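You operate a simulated robot arm through the tools that you are given. There is no shell and no other tool. Be economical: measure what you need, move in short steps, check, and stop when the job is done.

The job below is to be done with a simulated two-armed robot. You get a single attempt, and the scene is never put back.

JOB
At the cabinet panel, switch the truck from mains power to the generator.
Fine: air and outlet breakers off before the dial turns, then on again, air first; the generator keeps running.

The check looks at the end state, three seconds after you hand in, the way a careful person would. Anything else that was tipped, shoved, dropped, spilled or broken makes it a failure.

ROBOT AND FRAMES
Two 7-joint arms with fingered hands on one trunk, on a base that drives. Base frame: it is fixed to the floor where the robot stands at the start and does not move with it; the origin is under the middle of the robot, x ahead of it, y to its left, z up. Units: cm, degrees, N and s.
The left shoulder is at the start at [7, 13.2, 110.7], the right one opposite. With the tool pointing down near the work surface each hand reaches from about 10 to 42 cm from the robot's upright axis, wherever it stands, measured 20 degrees to its own side. Places, roughly: air breaker [60, 10, 60]; air switch [90, 0, 50]; bench breaker [50, 10, 70]; cabinet [80, 30, 50]; charge breaker [50, 10, 60]; choke knob [90, 0, 80]; fuel lever [80, 0, 70]; generator [80, 30, 50]; outlet breaker [60, 10, 50]; source dial [60, 10, 80]; start button [80, 0, 80]; stop button [80, 0, 80]. Payload 2.3 kg a hand.
Tool frame (each hand has its own): the origin (TCP) lies between the finger pads and is the grasp point; the fingertips stand 2.5 cm ahead of it; z points along the fingers, y is the line along which they close. Largest opening 8.8 cm; the body of the gripper starts 2.9 cm behind the TCP. The gripper is a hand of 3 fingers: y runs from the thumb to the fingers, the wrist lies at [-1.3, -9.7, -16.2] in the tool frame.
Orientation is that of the tool frame in the base frame, as [roll, pitch, yaw] about the fixed x, y, z axes, in that order (R = Rz(yaw) Ry(pitch) Rx(roll)). With the fingers straight down and the wrist toward the robot, the tool's x, y and z point along [0, 1, 0], [1, 0, 0] and [0, 0, -1] of the base frame.

CONTROLS
- The arms move only by the tool play_rows. It takes "left_commands", "right_commands" or both (then of equal length, played together; a hand with none holds still); each is a list of rows, each an object (a shift or turn left out is 0) with "angular": the turn, a rotation vector about the tool's x, y, z in rad, a list of three; "slide": the shift along the tool's x, y, z in cm, a list of three. In form: [{"angular": [wx, wy, wz], "slide": [tx, ty, tz]}, ...]. A call has 1 to 20 rows; each row is the pose to reach, as a shift and turn from the pose commanded when the call began, along the tool's axes at that moment. Each row takes 0.2 s and may step no farther than 5 cm and 8.6 degrees from the row before; otherwise, the whole call is refused. Where a pose cannot be reached the arm comes as near as it can. A force on the tool above 40 N (or 10 N above the force at the start of the call, whichever is more), or a blocked arm, ends the call early, and 0.2 s more pass. In this call time passes only in rows, and 0.2 s behind the last. It gives the time, the measured TCP pose, the force on the tool (base axes), the opening and the grip force at its end, in the units of the frame above (readings bear some noise), with the torque about the TCP (base axes, N m) and any sound that the robot's microphone picked up.
- Cameras (640 x 400 px; columns grow to the right, rows downward): "scene" is now at [12.04, -1.39, 139.84]; the picture's right is [-0.21, -0.98, 0.00], its down [-0.81, 0.17, -0.56] and it looks along [0.55, -0.11, -0.83] (base axes); focal length 288 px, centre (320, 200). "left" rides on the left gripper at [-5.8, -8.5, -9.9] in its tool frame; the picture's right is [-0.67, -0.35, 0.66], its down [0.69, -0.63, 0.37] and it looks along [0.29, 0.69, 0.66] (tool axes); focal length 261 px, centre (320, 200). "right" rides on the right gripper at [5.8, -8.5, -9.9] in its tool frame; the picture's right is [-0.67, 0.35, -0.66], its down [-0.69, -0.63, 0.37] and it looks along [-0.29, 0.69, 0.66] (tool axes); focal length 261 px, centre (320, 200). There is no depth. A picture from a camera that has moved, and an enlarged one, comes with that camera's place and axes in the base frame and with its lens.
- get_image(camera): a new picture of that camera. No time passes.
- move_column(by): slides the trunk up (or, below 0, down) by that many cm; the arms and the scene camera ride with it, the base frame stays. It gives what a move gives, with no picture.
- steer(legs): drives the robot by 1 to 6 legs, each [ahead, left, turn to the left] in cm, cm and degrees, along the robot's own axes; the way and the turn of a leg run together, so that a leg with both is an arc; at most 150 cm and 180 degrees a leg. The arms and the cameras ride along, it lands a little off, and it stops where it bumps. It gives what a move gives.
- finger_targets(index, middle, thumb_bend, thumb_turn, hand): sets how far each is bent, from 0 (flat) to 100 (curled in); at 30 the hand is open as for a grip, at 70 the pads meet at the TCP. One left out holds its place. A second passes; each finger stops where it meets its share of the squeeze, and holds until it gets a number again. It is the only way to open and close the hand. It gives what a move gives, with no picture; readings hold the bend of each and the force on the fingers (four entries, about 0 where the hand has none), thumb and palm. thumb_turn goes from beside the hand (0) to across from the fingers (100), as for a grip.
- turn_head(pan, tilt): turns the head with the scene camera to pan (to the left, within 86 degrees either way) and tilt (down, from -29 to 69), counted from straight ahead of the robot. It gives what a move gives.
- zoom(camera, box): a new picture of the part [left, top, right, bottom] of that camera's present view, enlarged. No time passes.
- close_job(): hands the job in; it is judged then, once.

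Go step by step. Nothing tells you exact positions but the pictures and the camera data: compare them with the known pose of the tool, close in by small moves and look again before you grip or let go. The budget is 120 turns and 92 pictures, counting those below and the enlarged ones. Unless the task says otherwise, let go and move clear before handing in, and close with one line.

The tools are called after "Emit:" as a command line: name --argument value ..., lists and objects as JSON in quotes. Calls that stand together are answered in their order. play_rows: Moves the arms, as the interface text tells. Its arguments: {"type":"object","properties":{"left_commands":{"type":"array","items":{"type":"object","properties":{"angular":{"type":"array","items":{"type":"number"}},"slide":{"type":"array","items":{"type":"number"}}}}},"right_commands":{"type":"array","items":{"type":"object","properties":{"angular":{"type":"array","items":{"type":"number"}},"slide":{"type":"array","items":{"type":"number"}}}}}},"required":[]} The other tools are called the same way: move_column (by) slides the trunk up or down; finger_targets (index, middle, thumb_bend, thumb_turn, hand) moves the fingers one by one; steer (legs) drives the base; turn_head (pan, tilt) turns the head that bears the scene camera; get_image (camera) takes a picture; zoom (camera, box) takes an enlarged picture of a part of a camera's view; close_job () hands the job in.

At the start:

```text
time: 0.0
left_tool_pos: [36.49, 16.12, 96.92]
left_ee_rot: [180.0, -0.1, 90.0]
left_ft_force: [0.8, 0.8, 0.7]
left_wrist_torque: [-0.03, 0.03, -0.04]
left_finger_gap: 8.77
left_grip_force: 0.0
left_shape: jaw
left_bend: [30.0, 30.0, 30.0, 98.0]
left_finger forces: [0.0, 0.0, 0.0, 0.0, 0.0, 0.0]
right_tool_pos: [39.52, -17.0, 102.54]
right_ee_rot: [-180.0, -0.1, 90.0]
right_ft_force: [-0.7, 0.3, 0.7]
right_wrist_torque: [0.01, 0.04, 0.0]
right_finger_gap: 8.77
right_grip_force: 0.1
right_shape: jaw
right_bend: [30.0, 30.0, 30.0, 98.0]
right_finger forces: [0.1, 0.0, 0.0, 0.0, 0.1, 0.0]
trunk travel left (down, up): [-66.5, 17.5]
robot x, y, heading: [0.59, 0.07, -0.1]
head pan, tilt: [-11.8, 56.0]
```

scene: 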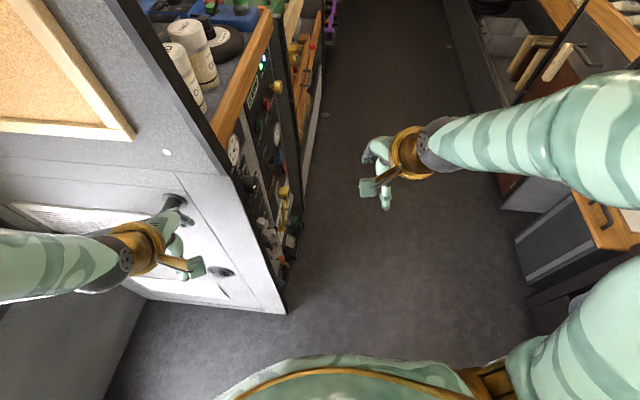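
right: 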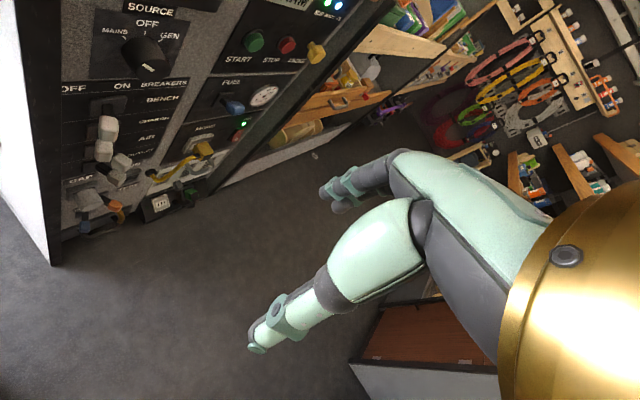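
left: 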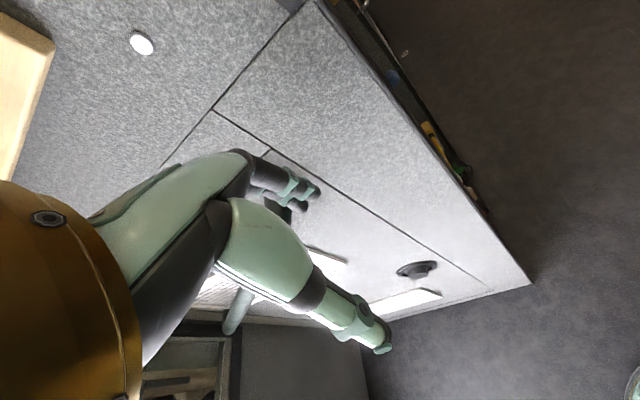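

The control panel is on the cabinet's right-hand face (facing -y), seen by the right hand's camera. I'll zoom in to read it.

Emit:
zoom --camera "right" --box '[40, 0, 240, 125]'

Emit:
zoom --camera "right" --box '[40, 110, 240, 235]'

Emit:
zoom --camera "scene" --box '[200, 40, 360, 280]'

```text
3.20 times, centred on (140, 62) of right
camera zoom: at [31.17, -11.31, 112.46], right [0.35, -0.67, 0.66], down [-0.63, -0.69, -0.37], along [0.69, -0.29, -0.66], focal length 834 px, centre (896, 640)
```

zoom: 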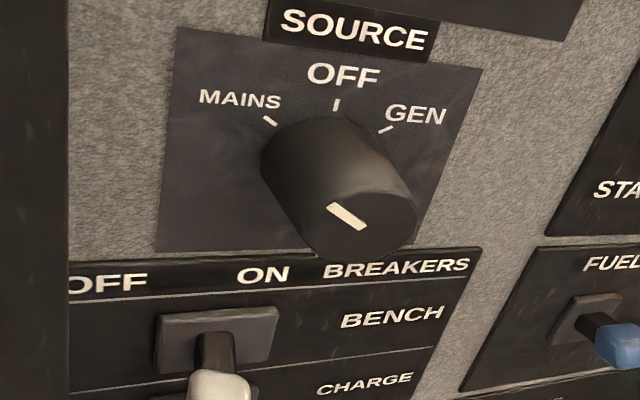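

```text
3.20 times, centred on (140, 172) of right
camera zoom: at [31.17, -11.31, 112.46], right [0.35, -0.67, 0.66], down [-0.63, -0.69, -0.37], along [0.69, -0.29, -0.66], focal length 834 px, centre (896, 288)
```

zoom: 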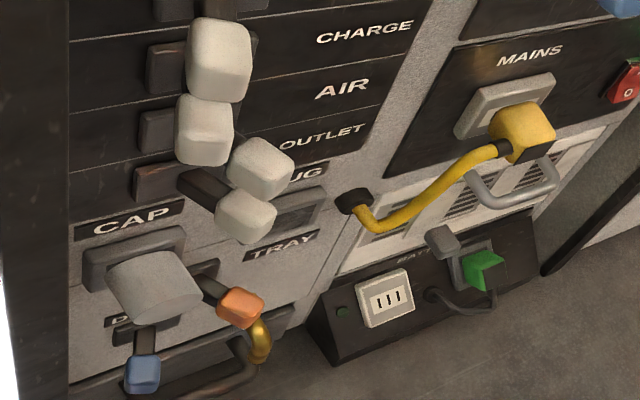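

```text
1.67 times, centred on (280, 160) of scene
camera zoom: at [12.04, -1.39, 139.84], right [-0.21, -0.98, 0.0], down [-0.81, 0.17, -0.56], along [0.55, -0.11, -0.83], focal length 481 px, centre (387, 267)
```

zoom: 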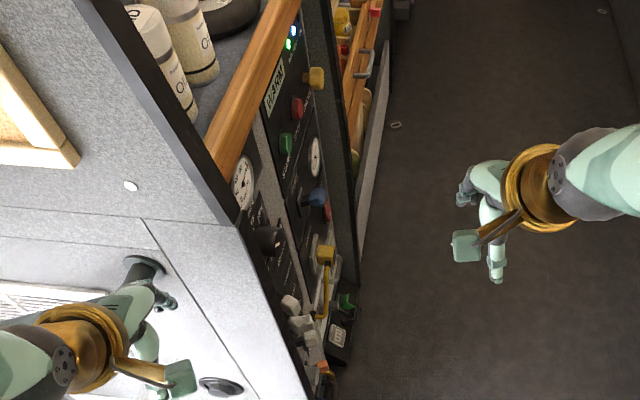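

The panel faces -y with the dial near [64, 8, 76]. I want to stand facing it, so I check the clearance on the right side and along the aisle first.

Emit:
turn_head --pan -60 --tilt 45

Emit:
get_image --camera "scene"

Emit:
turn_head --pan 0 --tilt 25

Emit:
get_image --camera "scene"

```text
time: 1.2
left_tool_pos: [36.36, 16.17, 96.99]
left_ee_rot: [180.0, 0.0, 90.0]
left_ft_force: [-0.2, 1.0, 0.7]
left_wrist_torque: [0.0, 0.02, -0.01]
left_finger_gap: 8.76
left_grip_force: 0.0
left_shape: jaw
left_bend: [30.0, 30.0, 30.0, 98.0]
left_finger forces: [0.0, 0.1, 0.0, 0.0, 0.0, 0.0]
right_tool_pos: [39.7, -17.04, 102.49]
right_ee_rot: [179.9, -0.1, 90.0]
right_ft_force: [-0.3, 0.9, 0.2]
right_wrist_torque: [-0.01, 0.0, 0.0]
right_finger_gap: 8.72
right_grip_force: 0.0
right_shape: jaw
right_bend: [30.0, 30.0, 30.0, 98.0]
right_finger forces: [0.0, 0.1, 0.0, 0.0, 0.0, 0.1]
trunk travel left (down, up): [-66.5, 17.5]
robot x, y, heading: [0.12, 0.18, 0.1]
head pan, tilt: [-60.0, 45.0]
```

```text
85 pictures are left
camera scene: at [9.16, -6.97, 141.3], right [-0.87, -0.5, 0.0], down [-0.35, 0.61, -0.71], along [0.35, -0.61, -0.71], focal length 288 px, centre (320, 200)
```

scene: 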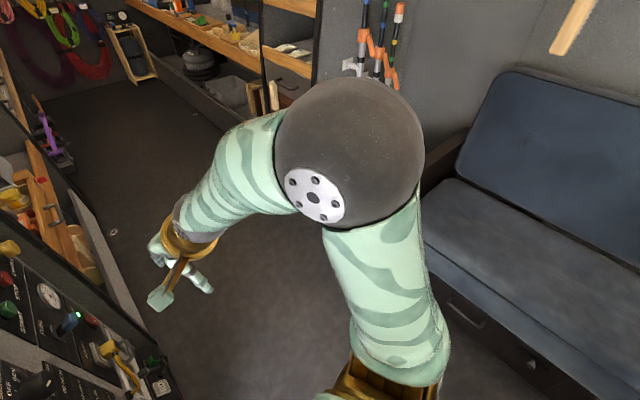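

```text
time: 2.5
left_tool_pos: [36.41, 16.28, 96.93]
left_ee_rot: [-179.9, -0.1, 89.9]
left_ft_force: [0.1, -0.4, -0.1]
left_wrist_torque: [0.03, -0.02, 0.04]
left_finger_gap: 8.77
left_grip_force: 0.0
left_shape: jaw
left_bend: [30.0, 30.0, 30.0, 98.0]
left_finger forces: [0.1, 0.0, 0.1, 0.0, 0.0, 0.1]
right_tool_pos: [39.62, -16.93, 102.63]
right_ee_rot: [-180.0, 0.0, 90.0]
right_ft_force: [1.0, -0.3, -0.6]
right_wrist_torque: [0.02, 0.01, -0.04]
right_finger_gap: 8.78
right_grip_force: 0.1
right_shape: jaw
right_bend: [30.0, 30.0, 30.0, 98.0]
right_finger forces: [0.0, 0.0, 0.0, 0.1, 0.0, 0.1]
trunk travel left (down, up): [-66.5, 17.5]
robot x, y, heading: [0.03, 0.01, 0.2]
head pan, tilt: [0.0, 25.0]
```

```text
84 pictures are left
camera scene: at [14.3, 0.06, 144.36], right [0.0, -1.0, 0.0], down [-0.42, 0.0, -0.91], along [0.91, 0.0, -0.42], focal length 288 px, centre (320, 200)
```

scene: 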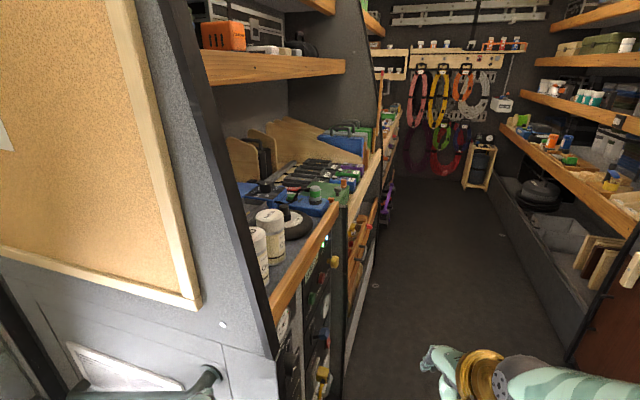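

The aisle is about 1.3 m wide with room behind me. I'll slide right, go ahead, then turn left to face the panel.

Emit:
steer --legs '[[0, -52, 0], [60, 0, 0], [0, 0, 90]]'

Emit:
turn_head --pan 0 --tilt 50

Emit:
get_image --camera "scene"

```text
time: 12.3
left_tool_pos: [43.25, -15.5, 96.89]
left_ee_rot: [180.0, 0.1, 179.8]
left_ft_force: [-0.4, 0.0, -0.1]
left_wrist_torque: [0.01, 0.02, 0.0]
left_finger_gap: 8.76
left_grip_force: 0.1
left_shape: jaw
left_bend: [30.0, 30.0, 30.0, 98.0]
left_finger forces: [0.0, 0.1, 0.0, 0.0, 0.0, 0.0]
right_tool_pos: [76.64, -12.35, 102.52]
right_ee_rot: [-180.0, 0.0, 179.6]
right_ft_force: [0.0, -0.7, -0.3]
right_wrist_torque: [0.0, -0.05, 0.0]
right_finger_gap: 8.75
right_grip_force: 0.0
right_shape: jaw
right_bend: [30.0, 30.0, 30.0, 98.0]
right_finger forces: [0.0, 0.0, 0.0, 0.0, 0.0, 0.0]
trunk travel left (down, up): [-66.5, 17.5]
robot x, y, heading: [59.39, -52.33, 89.5]
head pan, tilt: [0.0, 25.0]
```

```text
time: 13.2
left_tool_pos: [43.15, -15.29, 97.0]
left_ee_rot: [-180.0, -0.1, 179.8]
left_ft_force: [-0.2, -0.3, -0.4]
left_wrist_torque: [0.02, -0.01, 0.02]
left_finger_gap: 8.74
left_grip_force: 0.1
left_shape: jaw
left_bend: [30.0, 30.0, 30.0, 98.0]
left_finger forces: [0.0, 0.0, 0.1, 0.1, 0.1, 0.1]
right_tool_pos: [76.53, -12.37, 102.46]
right_ee_rot: [-179.9, 0.0, 179.6]
right_ft_force: [-0.5, 0.1, -0.3]
right_wrist_torque: [0.01, 0.04, -0.02]
right_finger_gap: 8.77
right_grip_force: 0.0
right_shape: jaw
right_bend: [30.0, 30.0, 30.0, 98.0]
right_finger forces: [0.0, 0.0, 0.0, 0.0, 0.0, 0.0]
trunk travel left (down, up): [-66.5, 17.5]
robot x, y, heading: [59.59, -52.11, 89.8]
head pan, tilt: [0.0, 50.0]
```

```text
83 pictures are left
camera scene: at [59.44, -39.1, 140.62], right [1.0, 0.0, 0.0], down [0.0, -0.77, -0.64], along [0.0, 0.64, -0.77], focal length 288 px, centre (320, 200)
```

scene: 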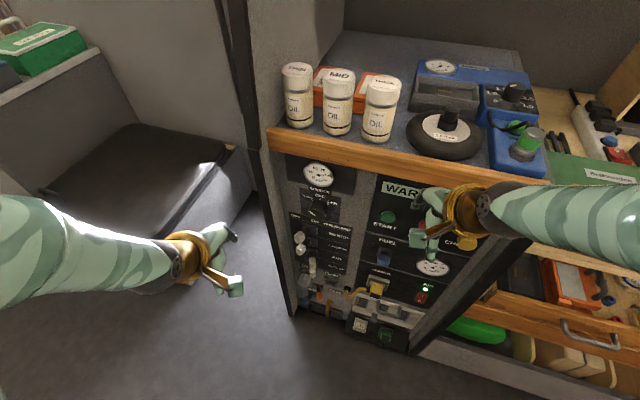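

Good frontal position. Let me lower the trunk by 35 cm so that the panel is at a comfortable height, and look again.

Emit:
move_column --by -35

Emit:
turn_head --pan 0 --tilt 35

Emit:
get_image --camera "scene"

```text
time: 16.6
left_tool_pos: [43.34, -15.36, 61.9]
left_ee_rot: [179.9, 0.0, 179.8]
left_ft_force: [0.4, 0.4, -0.5]
left_wrist_torque: [-0.01, 0.0, -0.01]
left_finger_gap: 8.76
left_grip_force: 0.0
left_shape: jaw
left_bend: [30.0, 30.0, 30.0, 98.0]
left_finger forces: [0.0, 0.0, 0.0, 0.0, 0.0, 0.0]
right_tool_pos: [76.52, -12.4, 67.57]
right_ee_rot: [180.0, 0.0, 179.7]
right_ft_force: [0.3, 0.3, 0.2]
right_wrist_torque: [-0.04, 0.01, -0.01]
right_finger_gap: 8.76
right_grip_force: 0.0
right_shape: jaw
right_bend: [30.0, 30.0, 30.0, 98.0]
right_finger forces: [0.0, 0.0, 0.0, 0.1, 0.0, 0.1]
trunk travel left (down, up): [-31.5, 52.5]
robot x, y, heading: [59.51, -51.62, 89.6]
head pan, tilt: [0.0, 50.0]
```

```text
time: 17.3
left_tool_pos: [43.37, -15.43, 61.97]
left_ee_rot: [-180.0, 0.1, 179.8]
left_ft_force: [-0.2, -0.6, 0.1]
left_wrist_torque: [0.06, 0.01, 0.01]
left_finger_gap: 8.75
left_grip_force: 0.0
left_shape: jaw
left_bend: [30.0, 30.0, 30.0, 98.0]
left_finger forces: [0.0, 0.1, 0.0, 0.0, 0.0, 0.1]
right_tool_pos: [76.57, -12.45, 67.48]
right_ee_rot: [179.9, -0.1, 179.8]
right_ft_force: [-0.4, 0.2, -0.4]
right_wrist_torque: [-0.04, -0.02, -0.01]
right_finger_gap: 8.75
right_grip_force: 0.1
right_shape: jaw
right_bend: [30.0, 30.0, 30.0, 98.0]
right_finger forces: [0.0, 0.0, 0.0, 0.0, 0.0, 0.0]
trunk travel left (down, up): [-31.5, 52.5]
robot x, y, heading: [59.29, -51.91, 89.7]
head pan, tilt: [0.0, 35.0]
```

```text
82 pictures are left
camera scene: at [59.45, -38.0, 107.78], right [1.0, 0.0, 0.0], down [0.0, -0.57, -0.82], along [0.0, 0.82, -0.57], focal length 288 px, centre (320, 200)
```

scene: 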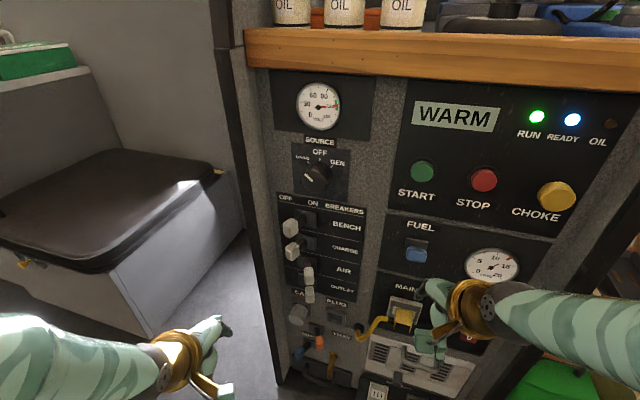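

Emit:
zoom --camera "scene" --box '[260, 130, 380, 250]'

Emit:
zoom --camera "scene" --box '[260, 200, 400, 340]'

Emit:
zoom --camera "scene" --box '[380, 90, 640, 300]'

```text
3.33 times, centred on (320, 190) of scene
camera zoom: at [59.45, -38.0, 107.78], right [1.0, 0.0, 0.0], down [0.0, -0.57, -0.82], along [0.0, 0.82, -0.57], focal length 961 px, centre (320, 233)
```

zoom: 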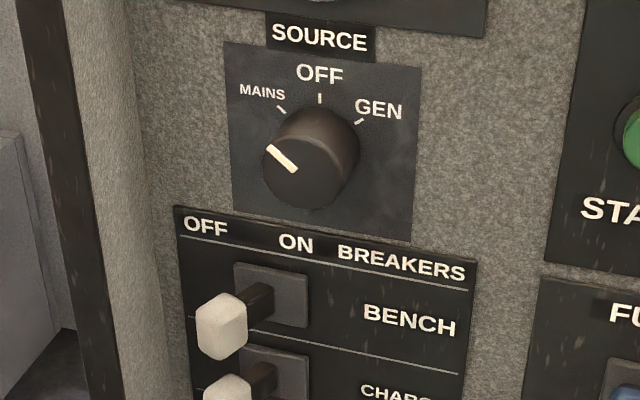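

```text
2.86 times, centred on (330, 270) of scene
camera zoom: at [59.45, -38.0, 107.78], right [1.0, 0.0, 0.0], down [0.0, -0.57, -0.82], along [0.0, 0.82, -0.57], focal length 824 px, centre (291, 0)
```

zoom: 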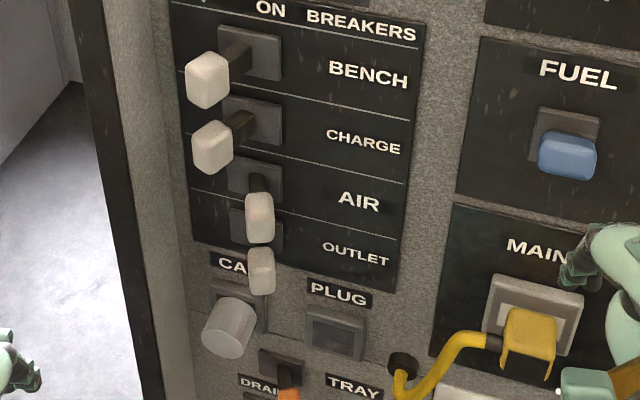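

```text
1.90 times, centred on (510, 195) of scene
camera zoom: at [59.45, -38.0, 107.78], right [1.0, 0.0, 0.0], down [0.0, -0.57, -0.82], along [0.0, 0.82, -0.57], focal length 549 px, centre (-42, 210)
```

zoom: 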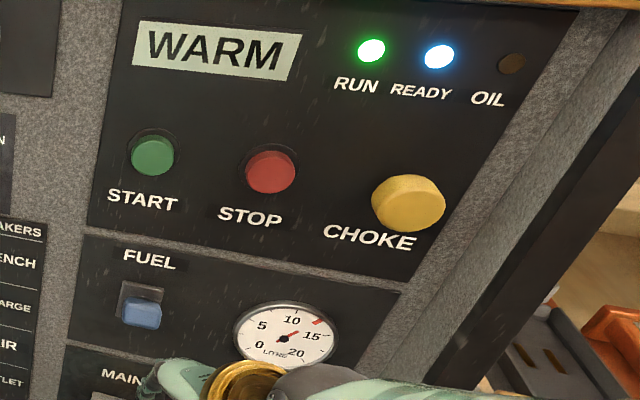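

Generator is running and READY; bench and charge are off, air and outlet are on (levers straight), dial on MAINS. I'll point the left hand forward at the panel and pull the right hand back a bit.

Emit:
play_rows --left_commands '[{"angular": [-0.143, 0, 0], "slide": [0, -0.5, -0.7]}, {"angular": [-0.286, 0, 0], "slide": [0, -1, -1.4]}, {"angular": [-0.428, 0, 0], "slide": [0, -1.5, -2.1]}, {"angular": [-0.571, 0, 0], "slide": [0, -2, -2.8]}, {"angular": [-0.714, 0, 0], "slide": [0, -2.5, -3.5]}, {"angular": [-0.857, 0, 0], "slide": [0, -3, -4.2]}, {"angular": [-1.0, 0, 0], "slide": [0, -3.5, -5]}, {"angular": [-1.142, 0, 0], "slide": [0, -4, -5.7]}, {"angular": [-1.285, 0, 0], "slide": [0, -4.5, -6.4]}, {"angular": [-1.428, 0, 0], "slide": [0, -5, -7.2]}, {"angular": [-1.5708, 0, 0], "slide": [0, -5, -8]}, {"angular": [-1.5708, 0, 0], "slide": [0, -5, -8]}]' --right_commands '[{"slide": [-0.5, -1, 0]}, {"slide": [-1, -2, 0]}, {"slide": [-1.5, -3, 0]}, {"slide": [-2, -4, 0]}, {"slide": [-2.5, -5, 0]}, {"slide": [-3, -6, 0]}, {"slide": [-3.5, -7, 0]}, {"slide": [-4, -8, 0]}, {"slide": [-4.5, -8, 0]}, {"slide": [-5, -8, 0]}, {"slide": [-5, -8, 0]}, {"slide": [-5, -8, 0]}]'

Emit:
finger_targets --hand "left" --index 40 --middle 100 --thumb_bend 100

Emit:
get_image --camera "left"

Emit:
get_image --camera "scene"

```text
time: 19.9
left_tool_pos: [40.11, -7.3, 80.98]
left_ee_rot: [89.9, 0.6, 179.9]
left_ft_force: [-0.3, 0.7, -0.3]
left_wrist_torque: [-0.02, 0.01, 0.02]
left_finger_gap: 8.78
left_grip_force: 0.1
left_shape: jaw
left_bend: [30.0, 30.0, 30.0, 98.0]
left_finger forces: [0.0, 0.0, 0.0, 0.1, 0.0, 0.0]
left hand out of reach, approached as far as the arm can: row 1, 2, 3, 4, 5, 6, 7, 8, 9, 10, 11, 12
right_tool_pos: [77.45, -14.46, 66.56]
right_ee_rot: [-175.2, 1.3, 178.5]
right_ft_force: [0.2, -0.6, 0.1]
right_wrist_torque: [-0.03, -0.02, 0.01]
right_finger_gap: 8.76
right_grip_force: 0.1
right_shape: jaw
right_bend: [30.0, 30.0, 30.0, 98.0]
right_finger forces: [0.0, 0.0, 0.0, 0.1, 0.0, 0.0]
right hand out of reach, approached as far as the arm can: row 1, 2, 3, 4, 5, 6, 7, 8, 9, 10, 11, 12
trunk travel left (down, up): [-31.5, 52.5]
robot x, y, heading: [59.62, -52.01, 89.9]
head pan, tilt: [0.0, 35.0]
```

```text
time: 20.9
left_tool_pos: [40.23, -7.2, 80.72]
left_ee_rot: [90.1, 0.4, -179.6]
left_ft_force: [0.4, 0.5, -0.8]
left_wrist_torque: [-0.02, -0.02, -0.01]
left_finger_gap: 1.61
left_grip_force: 0.0
left_shape: fingers
left_bend: [38.0, 100.0, 96.0, 97.0]
left_finger forces: [0.1, 0.1, 0.0, 0.1, 0.1, 0.0]
right_tool_pos: [77.42, -14.3, 66.57]
right_ee_rot: [-175.2, 1.4, 178.4]
right_ft_force: [0.0, -0.3, -0.4]
right_wrist_torque: [0.01, -0.04, -0.01]
right_finger_gap: 8.8
right_grip_force: 0.1
right_shape: jaw
right_bend: [30.0, 30.0, 30.0, 98.0]
right_finger forces: [0.0, 0.1, 0.1, 0.0, 0.0, 0.1]
trunk travel left (down, up): [-31.5, 52.5]
robot x, y, heading: [59.47, -51.56, 89.6]
head pan, tilt: [0.0, 35.0]
```

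```text
78 pictures are left
camera left: at [45.98, -17.23, 72.33], right [0.67, 0.66, -0.35], down [-0.68, 0.36, -0.63], along [-0.29, 0.66, 0.69], focal length 261 px, centre (320, 200)
```

left: 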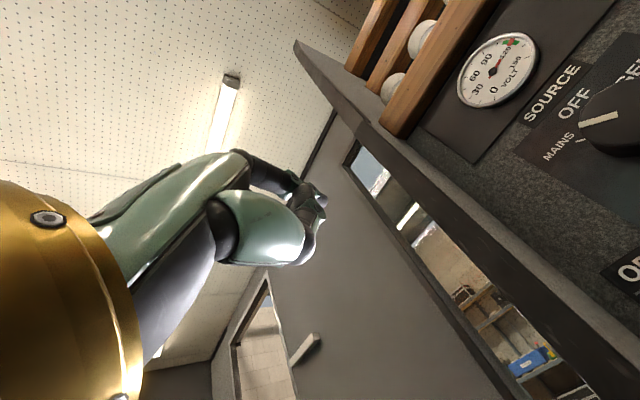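

```text
77 pictures are left
camera scene: at [59.45, -38.0, 107.78], right [1.0, 0.0, 0.0], down [0.0, -0.57, -0.82], along [0.0, 0.82, -0.57], focal length 288 px, centre (320, 200)
```

scene: 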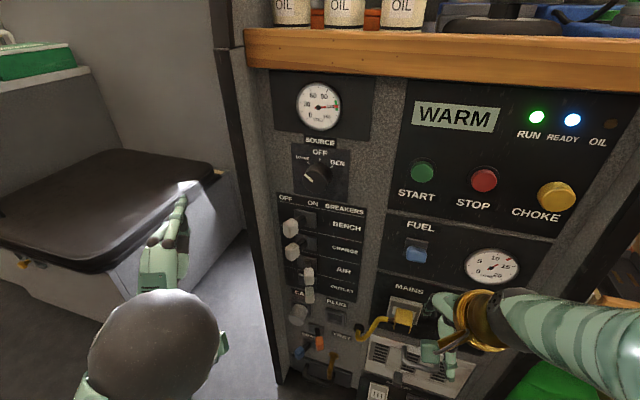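

The index finger is extended with its tip about 6 cm above and 2.7 cm ahead of the TCP. The arms can't come in closer, so I lower the trunk and shift the robot right to line up with the breakers (air around [57, 4, 58]).

Emit:
move_column --by -24

Emit:
steer --legs '[[-6, 0, 0], [0, -21, 0]]'

Emit:
turn_head --pan 15 --tilt 25

Emit:
get_image --camera "scene"

Emit:
get_image --camera "left"

```text
time: 23.4
left_tool_pos: [40.14, -7.36, 56.85]
left_ee_rot: [90.1, 0.5, -179.8]
left_ft_force: [0.0, 0.9, -0.5]
left_wrist_torque: [-0.02, 0.03, 0.0]
left_finger_gap: 1.64
left_grip_force: 0.0
left_shape: fingers
left_bend: [37.0, 100.0, 96.0, 97.0]
left_finger forces: [0.1, 0.1, 0.1, 0.0, 0.1, 0.1]
right_tool_pos: [77.37, -14.43, 42.54]
right_ee_rot: [-175.2, 1.2, 178.6]
right_ft_force: [-0.1, 0.1, -0.1]
right_wrist_torque: [0.01, 0.04, -0.01]
right_finger_gap: 8.78
right_grip_force: 0.0
right_shape: jaw
right_bend: [30.0, 30.0, 30.0, 98.0]
right_finger forces: [0.0, 0.0, 0.0, 0.0, 0.1, 0.0]
trunk travel left (down, up): [-7.5, 76.5]
robot x, y, heading: [59.29, -52.1, 89.5]
head pan, tilt: [0.0, 35.0]
```

```text
time: 25.6
left_tool_pos: [61.1, -13.33, 56.97]
left_ee_rot: [90.1, 0.4, -179.8]
left_ft_force: [0.5, -0.9, 0.2]
left_wrist_torque: [0.03, -0.01, -0.04]
left_finger_gap: 1.59
left_grip_force: 0.1
left_shape: fingers
left_bend: [37.0, 100.0, 96.0, 97.0]
left_finger forces: [0.0, 0.1, 0.0, 0.1, 0.1, 0.0]
right_tool_pos: [98.35, -20.23, 42.55]
right_ee_rot: [-175.3, 1.3, 178.5]
right_ft_force: [0.2, 0.0, -0.4]
right_wrist_torque: [0.04, 0.02, -0.02]
right_finger_gap: 8.75
right_grip_force: 0.1
right_shape: jaw
right_bend: [30.0, 30.0, 30.0, 98.0]
right_finger forces: [0.1, 0.0, 0.1, 0.0, 0.0, 0.0]
trunk travel left (down, up): [-7.5, 76.5]
robot x, y, heading: [80.42, -58.02, 89.9]
head pan, tilt: [0.0, 35.0]
```

```text
time: 26.4
left_tool_pos: [60.95, -13.33, 56.82]
left_ee_rot: [90.1, 0.6, -179.6]
left_ft_force: [-0.3, 0.0, -0.1]
left_wrist_torque: [0.01, 0.01, 0.04]
left_finger_gap: 1.63
left_grip_force: 0.0
left_shape: fingers
left_bend: [37.0, 100.0, 96.0, 97.0]
left_finger forces: [0.1, 0.0, 0.0, 0.0, 0.0, 0.1]
right_tool_pos: [98.33, -20.34, 42.58]
right_ee_rot: [-175.3, 1.3, 178.7]
right_ft_force: [-0.7, -0.1, 1.5]
right_wrist_torque: [0.0, 0.02, -0.03]
right_finger_gap: 8.76
right_grip_force: 0.2
right_shape: jaw
right_bend: [30.0, 30.0, 30.0, 98.0]
right_finger forces: [0.0, 0.1, 0.1, 0.0, 0.1, 0.0]
trunk travel left (down, up): [-7.5, 76.5]
robot x, y, heading: [80.0, -58.14, 89.8]
head pan, tilt: [15.0, 25.0]
```

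```text
76 pictures are left
camera scene: at [77.95, -43.9, 85.35], right [0.97, 0.25, 0.0], down [0.11, -0.41, -0.91], along [-0.23, 0.88, -0.42], focal length 288 px, centre (320, 200)
```

scene: 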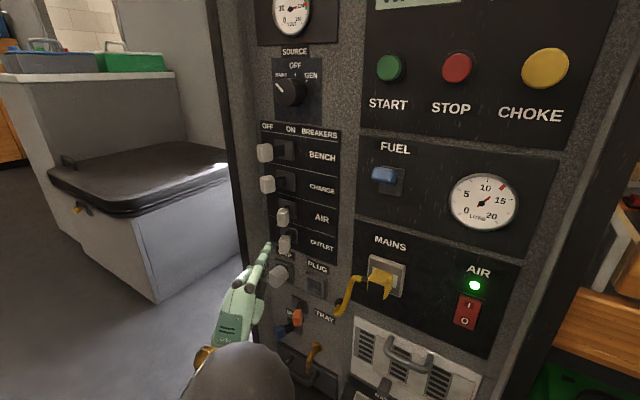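

```text
75 pictures are left
camera left: at [66.78, -23.22, 48.37], right [0.67, 0.66, -0.34], down [-0.68, 0.36, -0.64], along [-0.3, 0.66, 0.69], focal length 261 px, centre (320, 200)
```

left: 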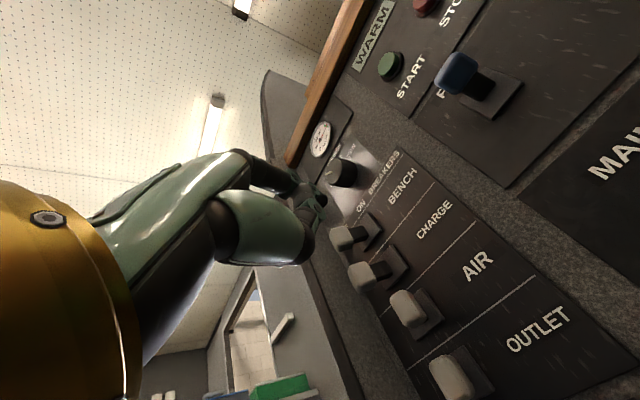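

Emit:
zoom --camera "scene" --box '[230, 120, 350, 320]'

Emit:
zoom --camera "left" --box '[260, 130, 560, 400]'

```text
2.00 times, centred on (290, 220) of scene
camera zoom: at [77.95, -43.9, 85.35], right [0.97, 0.25, 0.0], down [0.11, -0.41, -0.91], along [-0.23, 0.88, -0.42], focal length 577 px, centre (380, 160)
```

zoom: 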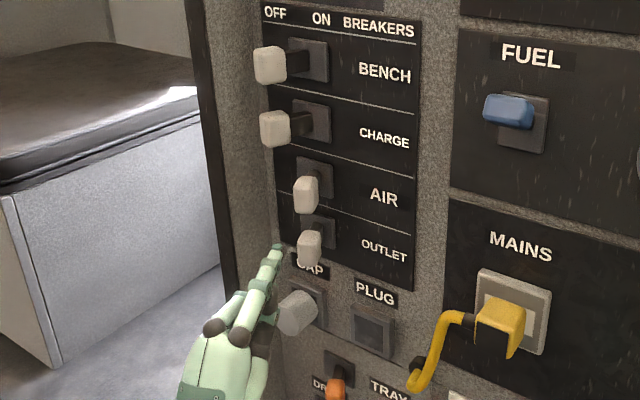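

```text
1.48 times, centred on (410, 265) of left
camera zoom: at [66.78, -23.22, 48.37], right [0.67, 0.66, -0.34], down [-0.68, 0.36, -0.64], along [-0.3, 0.66, 0.69], focal length 386 px, centre (187, 104)
```

zoom: 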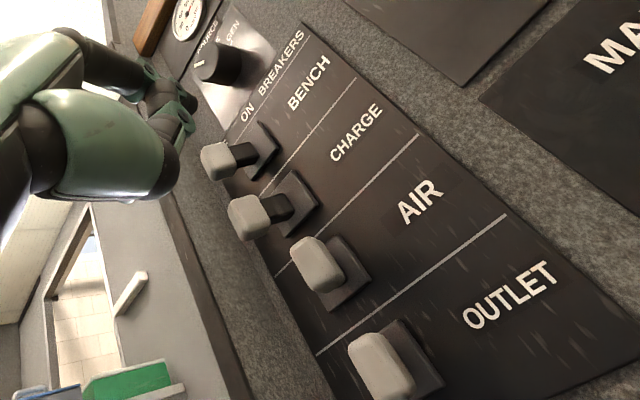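

Triangulated: air handle ≈[57.1, 5.3, 57.1], outlet handle ≈[57, 5.6, 50.2], off position about x 54.2. Index tip ≈ TCP + [0.2, 2.6, 4.7]. I approach part of the way with the finger right of the air lever.

Emit:
play_rows --left_commands '[{"slide": [0, -1.5, 2]}, {"slide": [0, -3, 4]}, {"slide": [0, -4, 6]}, {"slide": [0, -4.6, 8]}, {"slide": [0, -4.6, 10]}]'

Emit:
zoom --camera "scene" --box '[230, 160, 350, 300]'

Emit:
get_image --camera "left"

```text
time: 27.6
left_tool_pos: [60.92, -3.25, 52.24]
left_ee_rot: [90.1, 0.4, -179.8]
left_ft_force: [-0.5, -0.3, 0.4]
left_wrist_torque: [0.0, 0.01, 0.03]
left_finger_gap: 1.63
left_grip_force: 0.0
left_shape: fingers
left_bend: [37.0, 100.0, 96.0, 97.0]
left_finger forces: [0.1, 0.0, 0.0, 0.0, 0.0, 0.1]
right_tool_pos: [98.31, -20.46, 42.65]
right_ee_rot: [-175.2, 1.4, 178.7]
right_ft_force: [0.9, 0.1, 0.2]
right_wrist_torque: [-0.02, 0.0, 0.02]
right_finger_gap: 8.74
right_grip_force: 0.1
right_shape: jaw
right_bend: [30.0, 30.0, 30.0, 98.0]
right_finger forces: [0.0, 0.0, 0.0, 0.0, 0.0, 0.0]
trunk travel left (down, up): [-7.5, 76.5]
robot x, y, heading: [80.29, -57.88, 89.7]
head pan, tilt: [15.0, 25.0]
```

```text
2.86 times, centred on (290, 230) of scene
camera zoom: at [77.94, -43.89, 85.36], right [0.97, 0.26, 0.0], down [0.11, -0.41, -0.91], along [-0.23, 0.88, -0.42], focal length 824 px, centre (406, 114)
```

zoom: 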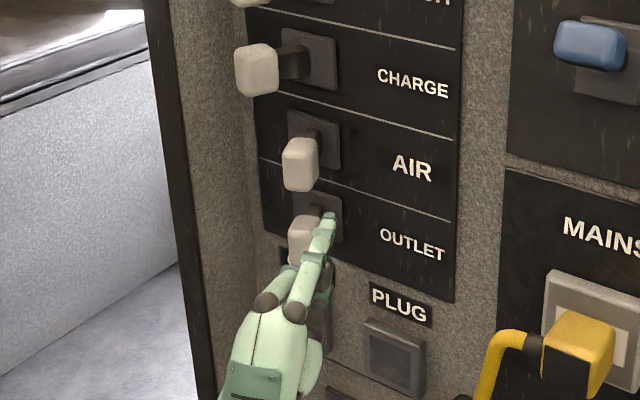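

```text
71 pictures are left
camera left: at [66.82, -13.27, 43.76], right [0.67, 0.66, -0.34], down [-0.68, 0.36, -0.64], along [-0.29, 0.66, 0.69], focal length 261 px, centre (320, 200)
```

left: 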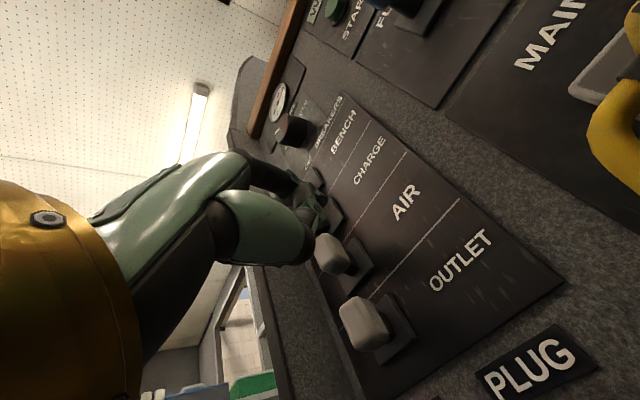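

Tip is where predicted. Advance to beside the air handle, then push left in small steps.

Emit:
play_rows --left_commands '[{"slide": [0, 0.4, 2]}, {"slide": [0, 0.4, 4]}, {"slide": [0, 0.4, 6]}, {"slide": [0, 0.4, 6.5]}, {"slide": [0, 0.4, 6.5]}]'

Emit:
zoom --camera "scene" --box '[230, 160, 350, 300]'

Emit:
zoom --camera "left" --box '[240, 120, 480, 360]'

```text
time: 28.8
left_tool_pos: [60.99, 3.16, 52.63]
left_ee_rot: [90.1, 0.5, -179.8]
left_ft_force: [0.1, -0.6, -0.4]
left_wrist_torque: [0.0, -0.01, 0.0]
left_finger_gap: 1.67
left_grip_force: 0.0
left_shape: fingers
left_bend: [37.0, 100.0, 96.0, 97.0]
left_finger forces: [0.1, 0.0, 0.1, 0.0, 0.1, 0.0]
right_tool_pos: [98.36, -20.24, 42.58]
right_ee_rot: [-175.2, 1.3, 178.6]
right_ft_force: [-0.6, 0.0, -0.6]
right_wrist_torque: [-0.01, 0.0, -0.01]
right_finger_gap: 8.78
right_grip_force: 0.1
right_shape: jaw
right_bend: [30.0, 30.0, 30.0, 98.0]
right_finger forces: [0.1, 0.1, 0.1, 0.0, 0.1, 0.0]
trunk travel left (down, up): [-7.5, 76.5]
robot x, y, heading: [80.63, -58.03, 89.7]
head pan, tilt: [15.0, 25.0]
```

```text
2.86 times, centred on (290, 230) of scene
camera zoom: at [77.94, -43.89, 85.36], right [0.97, 0.26, 0.0], down [0.11, -0.41, -0.91], along [-0.23, 0.88, -0.42], focal length 824 px, centre (406, 114)
```

zoom: 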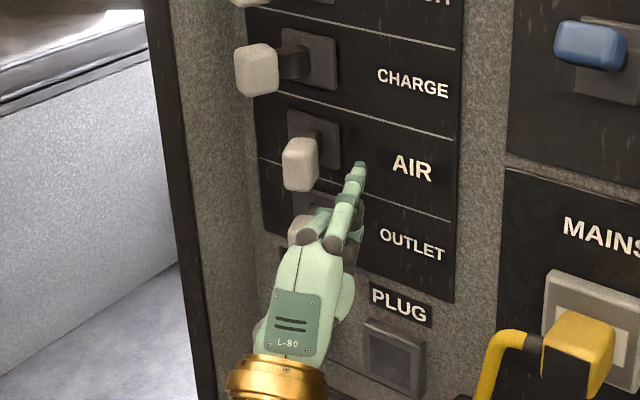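

```text
1.67 times, centred on (360, 240) of left
camera zoom: at [66.81, -6.76, 44.13], right [0.67, 0.66, -0.34], down [-0.68, 0.36, -0.64], along [-0.29, 0.66, 0.69], focal length 434 px, centre (253, 133)
```

zoom: 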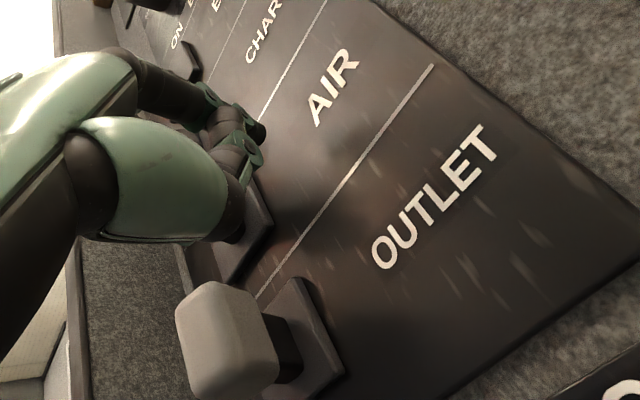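

Finger is right of the air handle. Push left.

Emit:
play_rows --left_commands '[{"slide": [0.8, 0, 0]}, {"slide": [1.5, 0, 0]}, {"slide": [2, 0, 0]}, {"slide": [2.5, 0, 0]}, {"slide": [3, 0, 0]}, {"slide": [3.5, 0, 0]}, {"slide": [4, 0, 0]}, {"slide": [4.5, 0, 0]}, {"slide": [5, 0, 0]}]'

Emit:
zoom --camera "scene" --box '[230, 160, 350, 300]'

```text
time: 30.8
left_tool_pos: [55.96, 3.04, 52.44]
left_ee_rot: [90.1, 0.4, -179.7]
left_ft_force: [-0.7, -0.2, -1.0]
left_wrist_torque: [0.04, -0.04, 0.0]
left_finger_gap: 1.64
left_grip_force: 0.0
left_shape: fingers
left_bend: [37.0, 100.0, 96.0, 97.0]
left_finger forces: [0.0, 0.1, 0.0, 0.0, 0.0, 0.0]
right_tool_pos: [98.28, -20.34, 42.64]
right_ee_rot: [-175.2, 1.2, 178.5]
right_ft_force: [0.3, 0.5, 0.8]
right_wrist_torque: [0.02, 0.0, 0.0]
right_finger_gap: 8.75
right_grip_force: 0.0
right_shape: jaw
right_bend: [30.0, 30.0, 30.0, 98.0]
right_finger forces: [0.0, 0.0, 0.0, 0.0, 0.1, 0.0]
trunk travel left (down, up): [-7.5, 76.5]
robot x, y, heading: [80.34, -57.77, 90.0]
head pan, tilt: [15.0, 25.0]
```

```text
2.86 times, centred on (290, 230) of scene
camera zoom: at [77.93, -43.89, 85.36], right [0.97, 0.26, 0.0], down [0.11, -0.41, -0.91], along [-0.23, 0.88, -0.42], focal length 824 px, centre (406, 114)
```

zoom: 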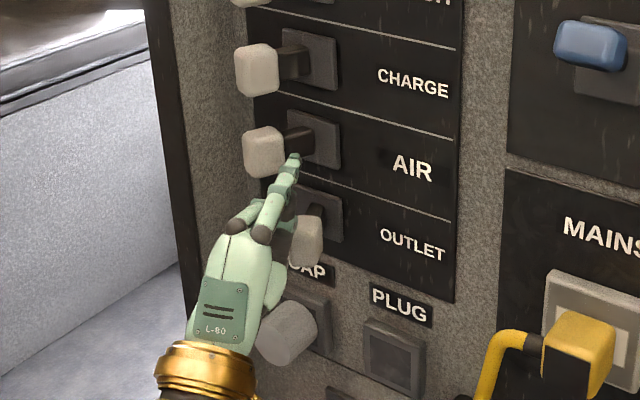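

Air is OFF. Now retract, move right and down to the outlet lever.

Emit:
play_rows --left_commands '[{"slide": [-0.5, 0, -2]}, {"slide": [-1, 0, -5]}, {"slide": [-3, -1.5, -6.5]}, {"slide": [-5, -3.5, -6.5]}, {"slide": [-5, -6, -6.5]}, {"slide": [-5, -6, -5]}, {"slide": [-5, -6, -3]}, {"slide": [-5, -6, -1.5]}, {"slide": [-5, -6, -0.7]}, {"slide": [-5, -6, -0.7]}]'

Emit:
zoom --camera "scene" --box '[230, 160, 350, 300]'

Emit:
get_image --camera "left"

```text
time: 33.0
left_tool_pos: [61.15, 2.54, 46.6]
left_ee_rot: [90.1, 0.5, -179.8]
left_ft_force: [0.7, 0.7, 0.3]
left_wrist_torque: [0.0, 0.02, 0.01]
left_finger_gap: 1.63
left_grip_force: 0.1
left_shape: fingers
left_bend: [37.0, 100.0, 96.0, 97.0]
left_finger forces: [0.0, 0.1, 0.1, 0.0, 0.1, 0.0]
right_tool_pos: [98.41, -20.29, 42.48]
right_ee_rot: [-175.3, 1.3, 178.6]
right_ft_force: [-0.2, -0.7, 1.3]
right_wrist_torque: [-0.04, 0.0, 0.0]
right_finger_gap: 8.76
right_grip_force: 0.0
right_shape: jaw
right_bend: [30.0, 30.0, 30.0, 98.0]
right_finger forces: [0.1, 0.0, 0.0, 0.0, 0.1, 0.1]
trunk travel left (down, up): [-7.5, 76.5]
robot x, y, heading: [80.4, -58.07, 89.7]
head pan, tilt: [15.0, 25.0]
```

```text
2.86 times, centred on (290, 230) of scene
camera zoom: at [77.94, -43.89, 85.36], right [0.97, 0.26, 0.0], down [0.11, -0.41, -0.91], along [-0.23, 0.88, -0.42], focal length 824 px, centre (406, 114)
```

zoom: 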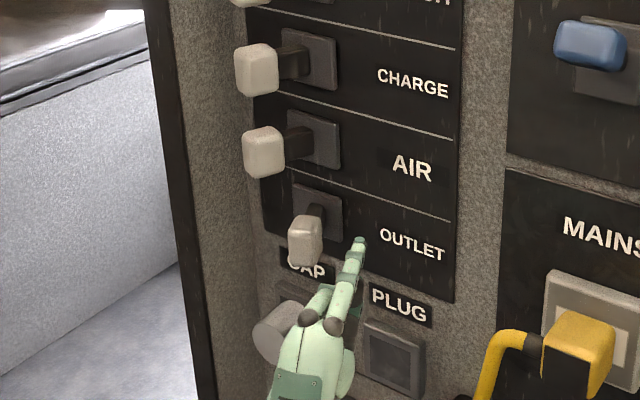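

```text
66 pictures are left
camera left: at [66.89, -7.48, 38.14], right [0.67, 0.66, -0.34], down [-0.68, 0.36, -0.64], along [-0.29, 0.66, 0.69], focal length 261 px, centre (320, 200)
```

left: 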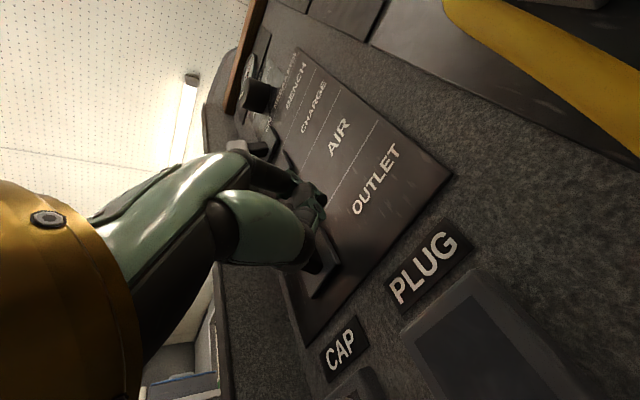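

Push the outlet lever left.

Emit:
play_rows --left_commands '[{"slide": [0.8, 0, 0]}, {"slide": [1.5, 0, 0]}, {"slide": [2, 0, 0]}, {"slide": [2.5, 0, 0]}, {"slide": [3, 0, 0]}, {"slide": [3.5, 0, 0]}, {"slide": [4, 0, 0]}, {"slide": [4.5, 0, 0]}, {"slide": [5, 0, 0]}]'

Emit:
zoom --camera "scene" --box '[230, 160, 350, 300]'

```text
time: 35.0
left_tool_pos: [56.01, 2.45, 46.54]
left_ee_rot: [90.1, 0.5, -179.7]
left_ft_force: [-0.5, 0.3, 0.3]
left_wrist_torque: [0.03, 0.02, 0.01]
left_finger_gap: 1.62
left_grip_force: 0.1
left_shape: fingers
left_bend: [37.0, 100.0, 96.0, 97.0]
left_finger forces: [0.1, 0.0, 0.1, 0.0, 0.0, 0.0]
right_tool_pos: [98.31, -20.41, 42.54]
right_ee_rot: [-175.2, 1.3, 178.6]
right_ft_force: [-0.4, 1.1, -0.4]
right_wrist_torque: [0.01, 0.04, -0.02]
right_finger_gap: 8.75
right_grip_force: 0.2
right_shape: jaw
right_bend: [30.0, 30.0, 30.0, 98.0]
right_finger forces: [0.1, 0.0, 0.1, 0.1, 0.1, 0.1]
trunk travel left (down, up): [-7.5, 76.5]
robot x, y, heading: [80.21, -57.95, 89.7]
head pan, tilt: [15.0, 25.0]
```

```text
2.86 times, centred on (290, 230) of scene
camera zoom: at [77.93, -43.89, 85.36], right [0.97, 0.26, 0.0], down [0.11, -0.41, -0.91], along [-0.23, 0.88, -0.42], focal length 824 px, centre (406, 114)
```

zoom: 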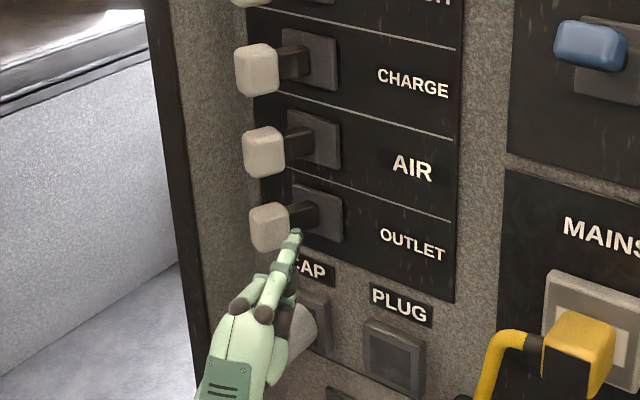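

Both breakers are OFF. Retract, raise to dial height, open the hand and take views of the dial.

Emit:
play_rows --left_commands '[{"slide": [-0.5, 0, -2.5]}, {"slide": [-0.7, 0, -6]}, {"slide": [-0.8, 1, -10]}, {"slide": [-1, 3, -13]}, {"slide": [-1.5, 6, -14]}, {"slide": [-2, 8, -14]}]'

Emit:
move_column --by 25

Emit:
finger_targets --hand "left" --index 30 --middle 30 --thumb_bend 30 --thumb_turn 100

Emit:
get_image --camera "left"

Emit:
get_image --camera "scene"

```text
time: 36.4
left_tool_pos: [57.99, -11.44, 54.76]
left_ee_rot: [90.0, 0.5, -179.8]
left_ft_force: [-0.2, -1.0, 0.0]
left_wrist_torque: [-0.01, 0.02, 0.01]
left_finger_gap: 1.67
left_grip_force: 0.1
left_shape: fingers
left_bend: [37.0, 100.0, 96.0, 97.0]
left_finger forces: [0.1, 0.0, 0.0, 0.0, 0.0, 0.1]
right_tool_pos: [98.24, -20.37, 42.54]
right_ee_rot: [-175.2, 1.2, 178.7]
right_ft_force: [-0.2, 0.7, -0.9]
right_wrist_torque: [0.0, 0.02, 0.02]
right_finger_gap: 8.75
right_grip_force: 0.1
right_shape: jaw
right_bend: [30.0, 30.0, 30.0, 98.0]
right_finger forces: [0.0, 0.0, 0.1, 0.0, 0.0, 0.0]
trunk travel left (down, up): [-7.5, 76.5]
robot x, y, heading: [80.1, -57.79, 90.0]
head pan, tilt: [15.0, 25.0]
```

```text
time: 39.0
left_tool_pos: [57.85, -11.4, 79.57]
left_ee_rot: [90.1, 0.5, -179.7]
left_ft_force: [0.4, 0.0, -0.2]
left_wrist_torque: [0.0, 0.02, 0.01]
left_finger_gap: 1.68
left_grip_force: 0.0
left_shape: fingers
left_bend: [37.0, 100.0, 96.0, 97.0]
left_finger forces: [0.1, 0.1, 0.0, 0.1, 0.0, 0.0]
right_tool_pos: [98.32, -20.4, 67.55]
right_ee_rot: [-175.2, 1.2, 178.6]
right_ft_force: [0.3, 0.2, -0.5]
right_wrist_torque: [-0.01, 0.0, -0.01]
right_finger_gap: 8.73
right_grip_force: 0.1
right_shape: jaw
right_bend: [30.0, 30.0, 30.0, 98.0]
right_finger forces: [0.0, 0.1, 0.0, 0.0, 0.0, 0.0]
trunk travel left (down, up): [-32.5, 51.5]
robot x, y, heading: [80.28, -57.96, 89.9]
head pan, tilt: [15.0, 25.0]
```

```text
time: 40.0
left_tool_pos: [57.93, -11.51, 79.61]
left_ee_rot: [90.1, 0.6, -179.7]
left_ft_force: [1.6, -0.9, -0.5]
left_wrist_torque: [0.01, -0.01, -0.02]
left_finger_gap: 8.43
left_grip_force: 0.1
left_shape: fingers
left_bend: [30.0, 30.0, 30.0, 98.0]
left_finger forces: [0.0, 0.1, 0.0, 0.0, 0.0, 0.0]
right_tool_pos: [98.27, -20.29, 67.6]
right_ee_rot: [-175.3, 1.2, 178.6]
right_ft_force: [-0.1, -0.6, -0.1]
right_wrist_torque: [-0.02, -0.01, 0.02]
right_finger_gap: 8.77
right_grip_force: 0.1
right_shape: jaw
right_bend: [30.0, 30.0, 30.0, 98.0]
right_finger forces: [0.0, 0.0, 0.0, 0.0, 0.1, 0.0]
trunk travel left (down, up): [-32.5, 51.5]
robot x, y, heading: [80.48, -57.62, 89.9]
head pan, tilt: [15.0, 25.0]
```

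```text
64 pictures are left
camera left: at [63.8, -21.41, 71.18], right [0.67, 0.66, -0.34], down [-0.68, 0.36, -0.64], along [-0.29, 0.66, 0.69], focal length 261 px, centre (320, 200)
```

left: 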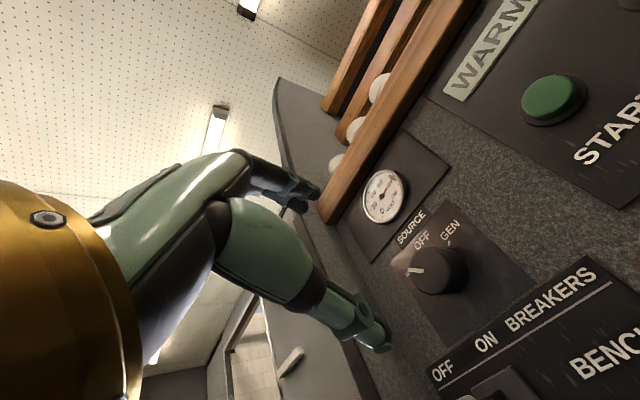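

```text
63 pictures are left
camera scene: at [77.93, -43.89, 110.36], right [0.97, 0.26, 0.0], down [0.11, -0.41, -0.91], along [-0.23, 0.88, -0.42], focal length 288 px, centre (320, 200)
```

scene: 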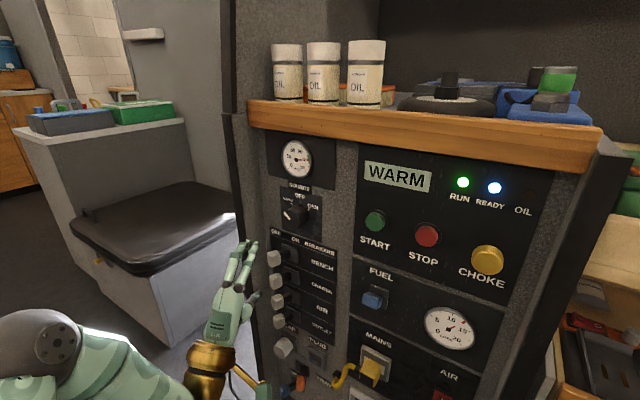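

Emit:
zoom --camera "left" --box '[370, 180, 530, 310]'

Emit:
zoom --camera "scene" --box '[255, 170, 345, 260]'

```text
3.08 times, centred on (450, 245) of left
camera zoom: at [63.8, -21.41, 71.18], right [0.67, 0.66, -0.34], down [-0.68, 0.36, -0.64], along [-0.29, 0.66, 0.69], focal length 802 px, centre (-80, 62)
```

zoom: 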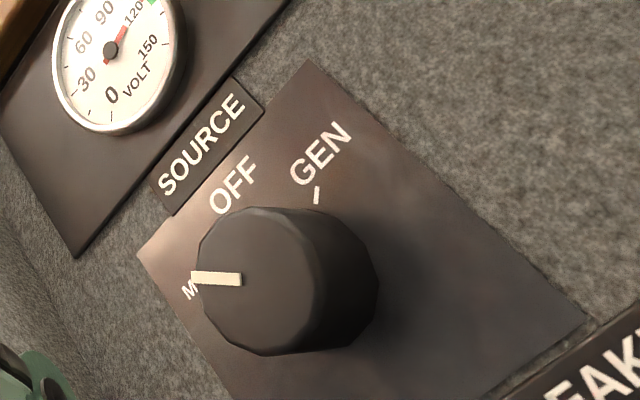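

```text
4.44 times, centred on (300, 215) of scene
camera zoom: at [77.93, -43.89, 110.36], right [0.97, 0.26, 0.0], down [0.11, -0.41, -0.91], along [-0.23, 0.88, -0.42], focal length 1282 px, centre (409, 133)
```

zoom: 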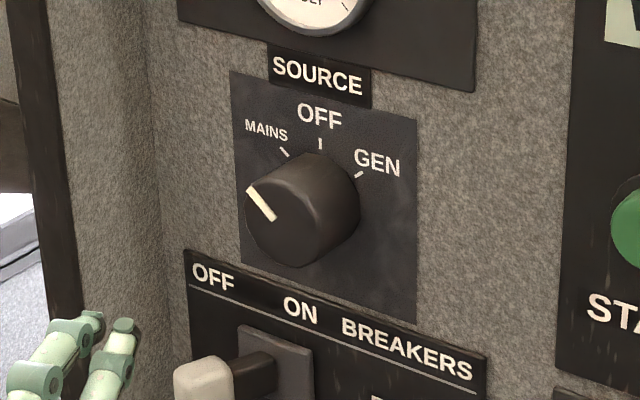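

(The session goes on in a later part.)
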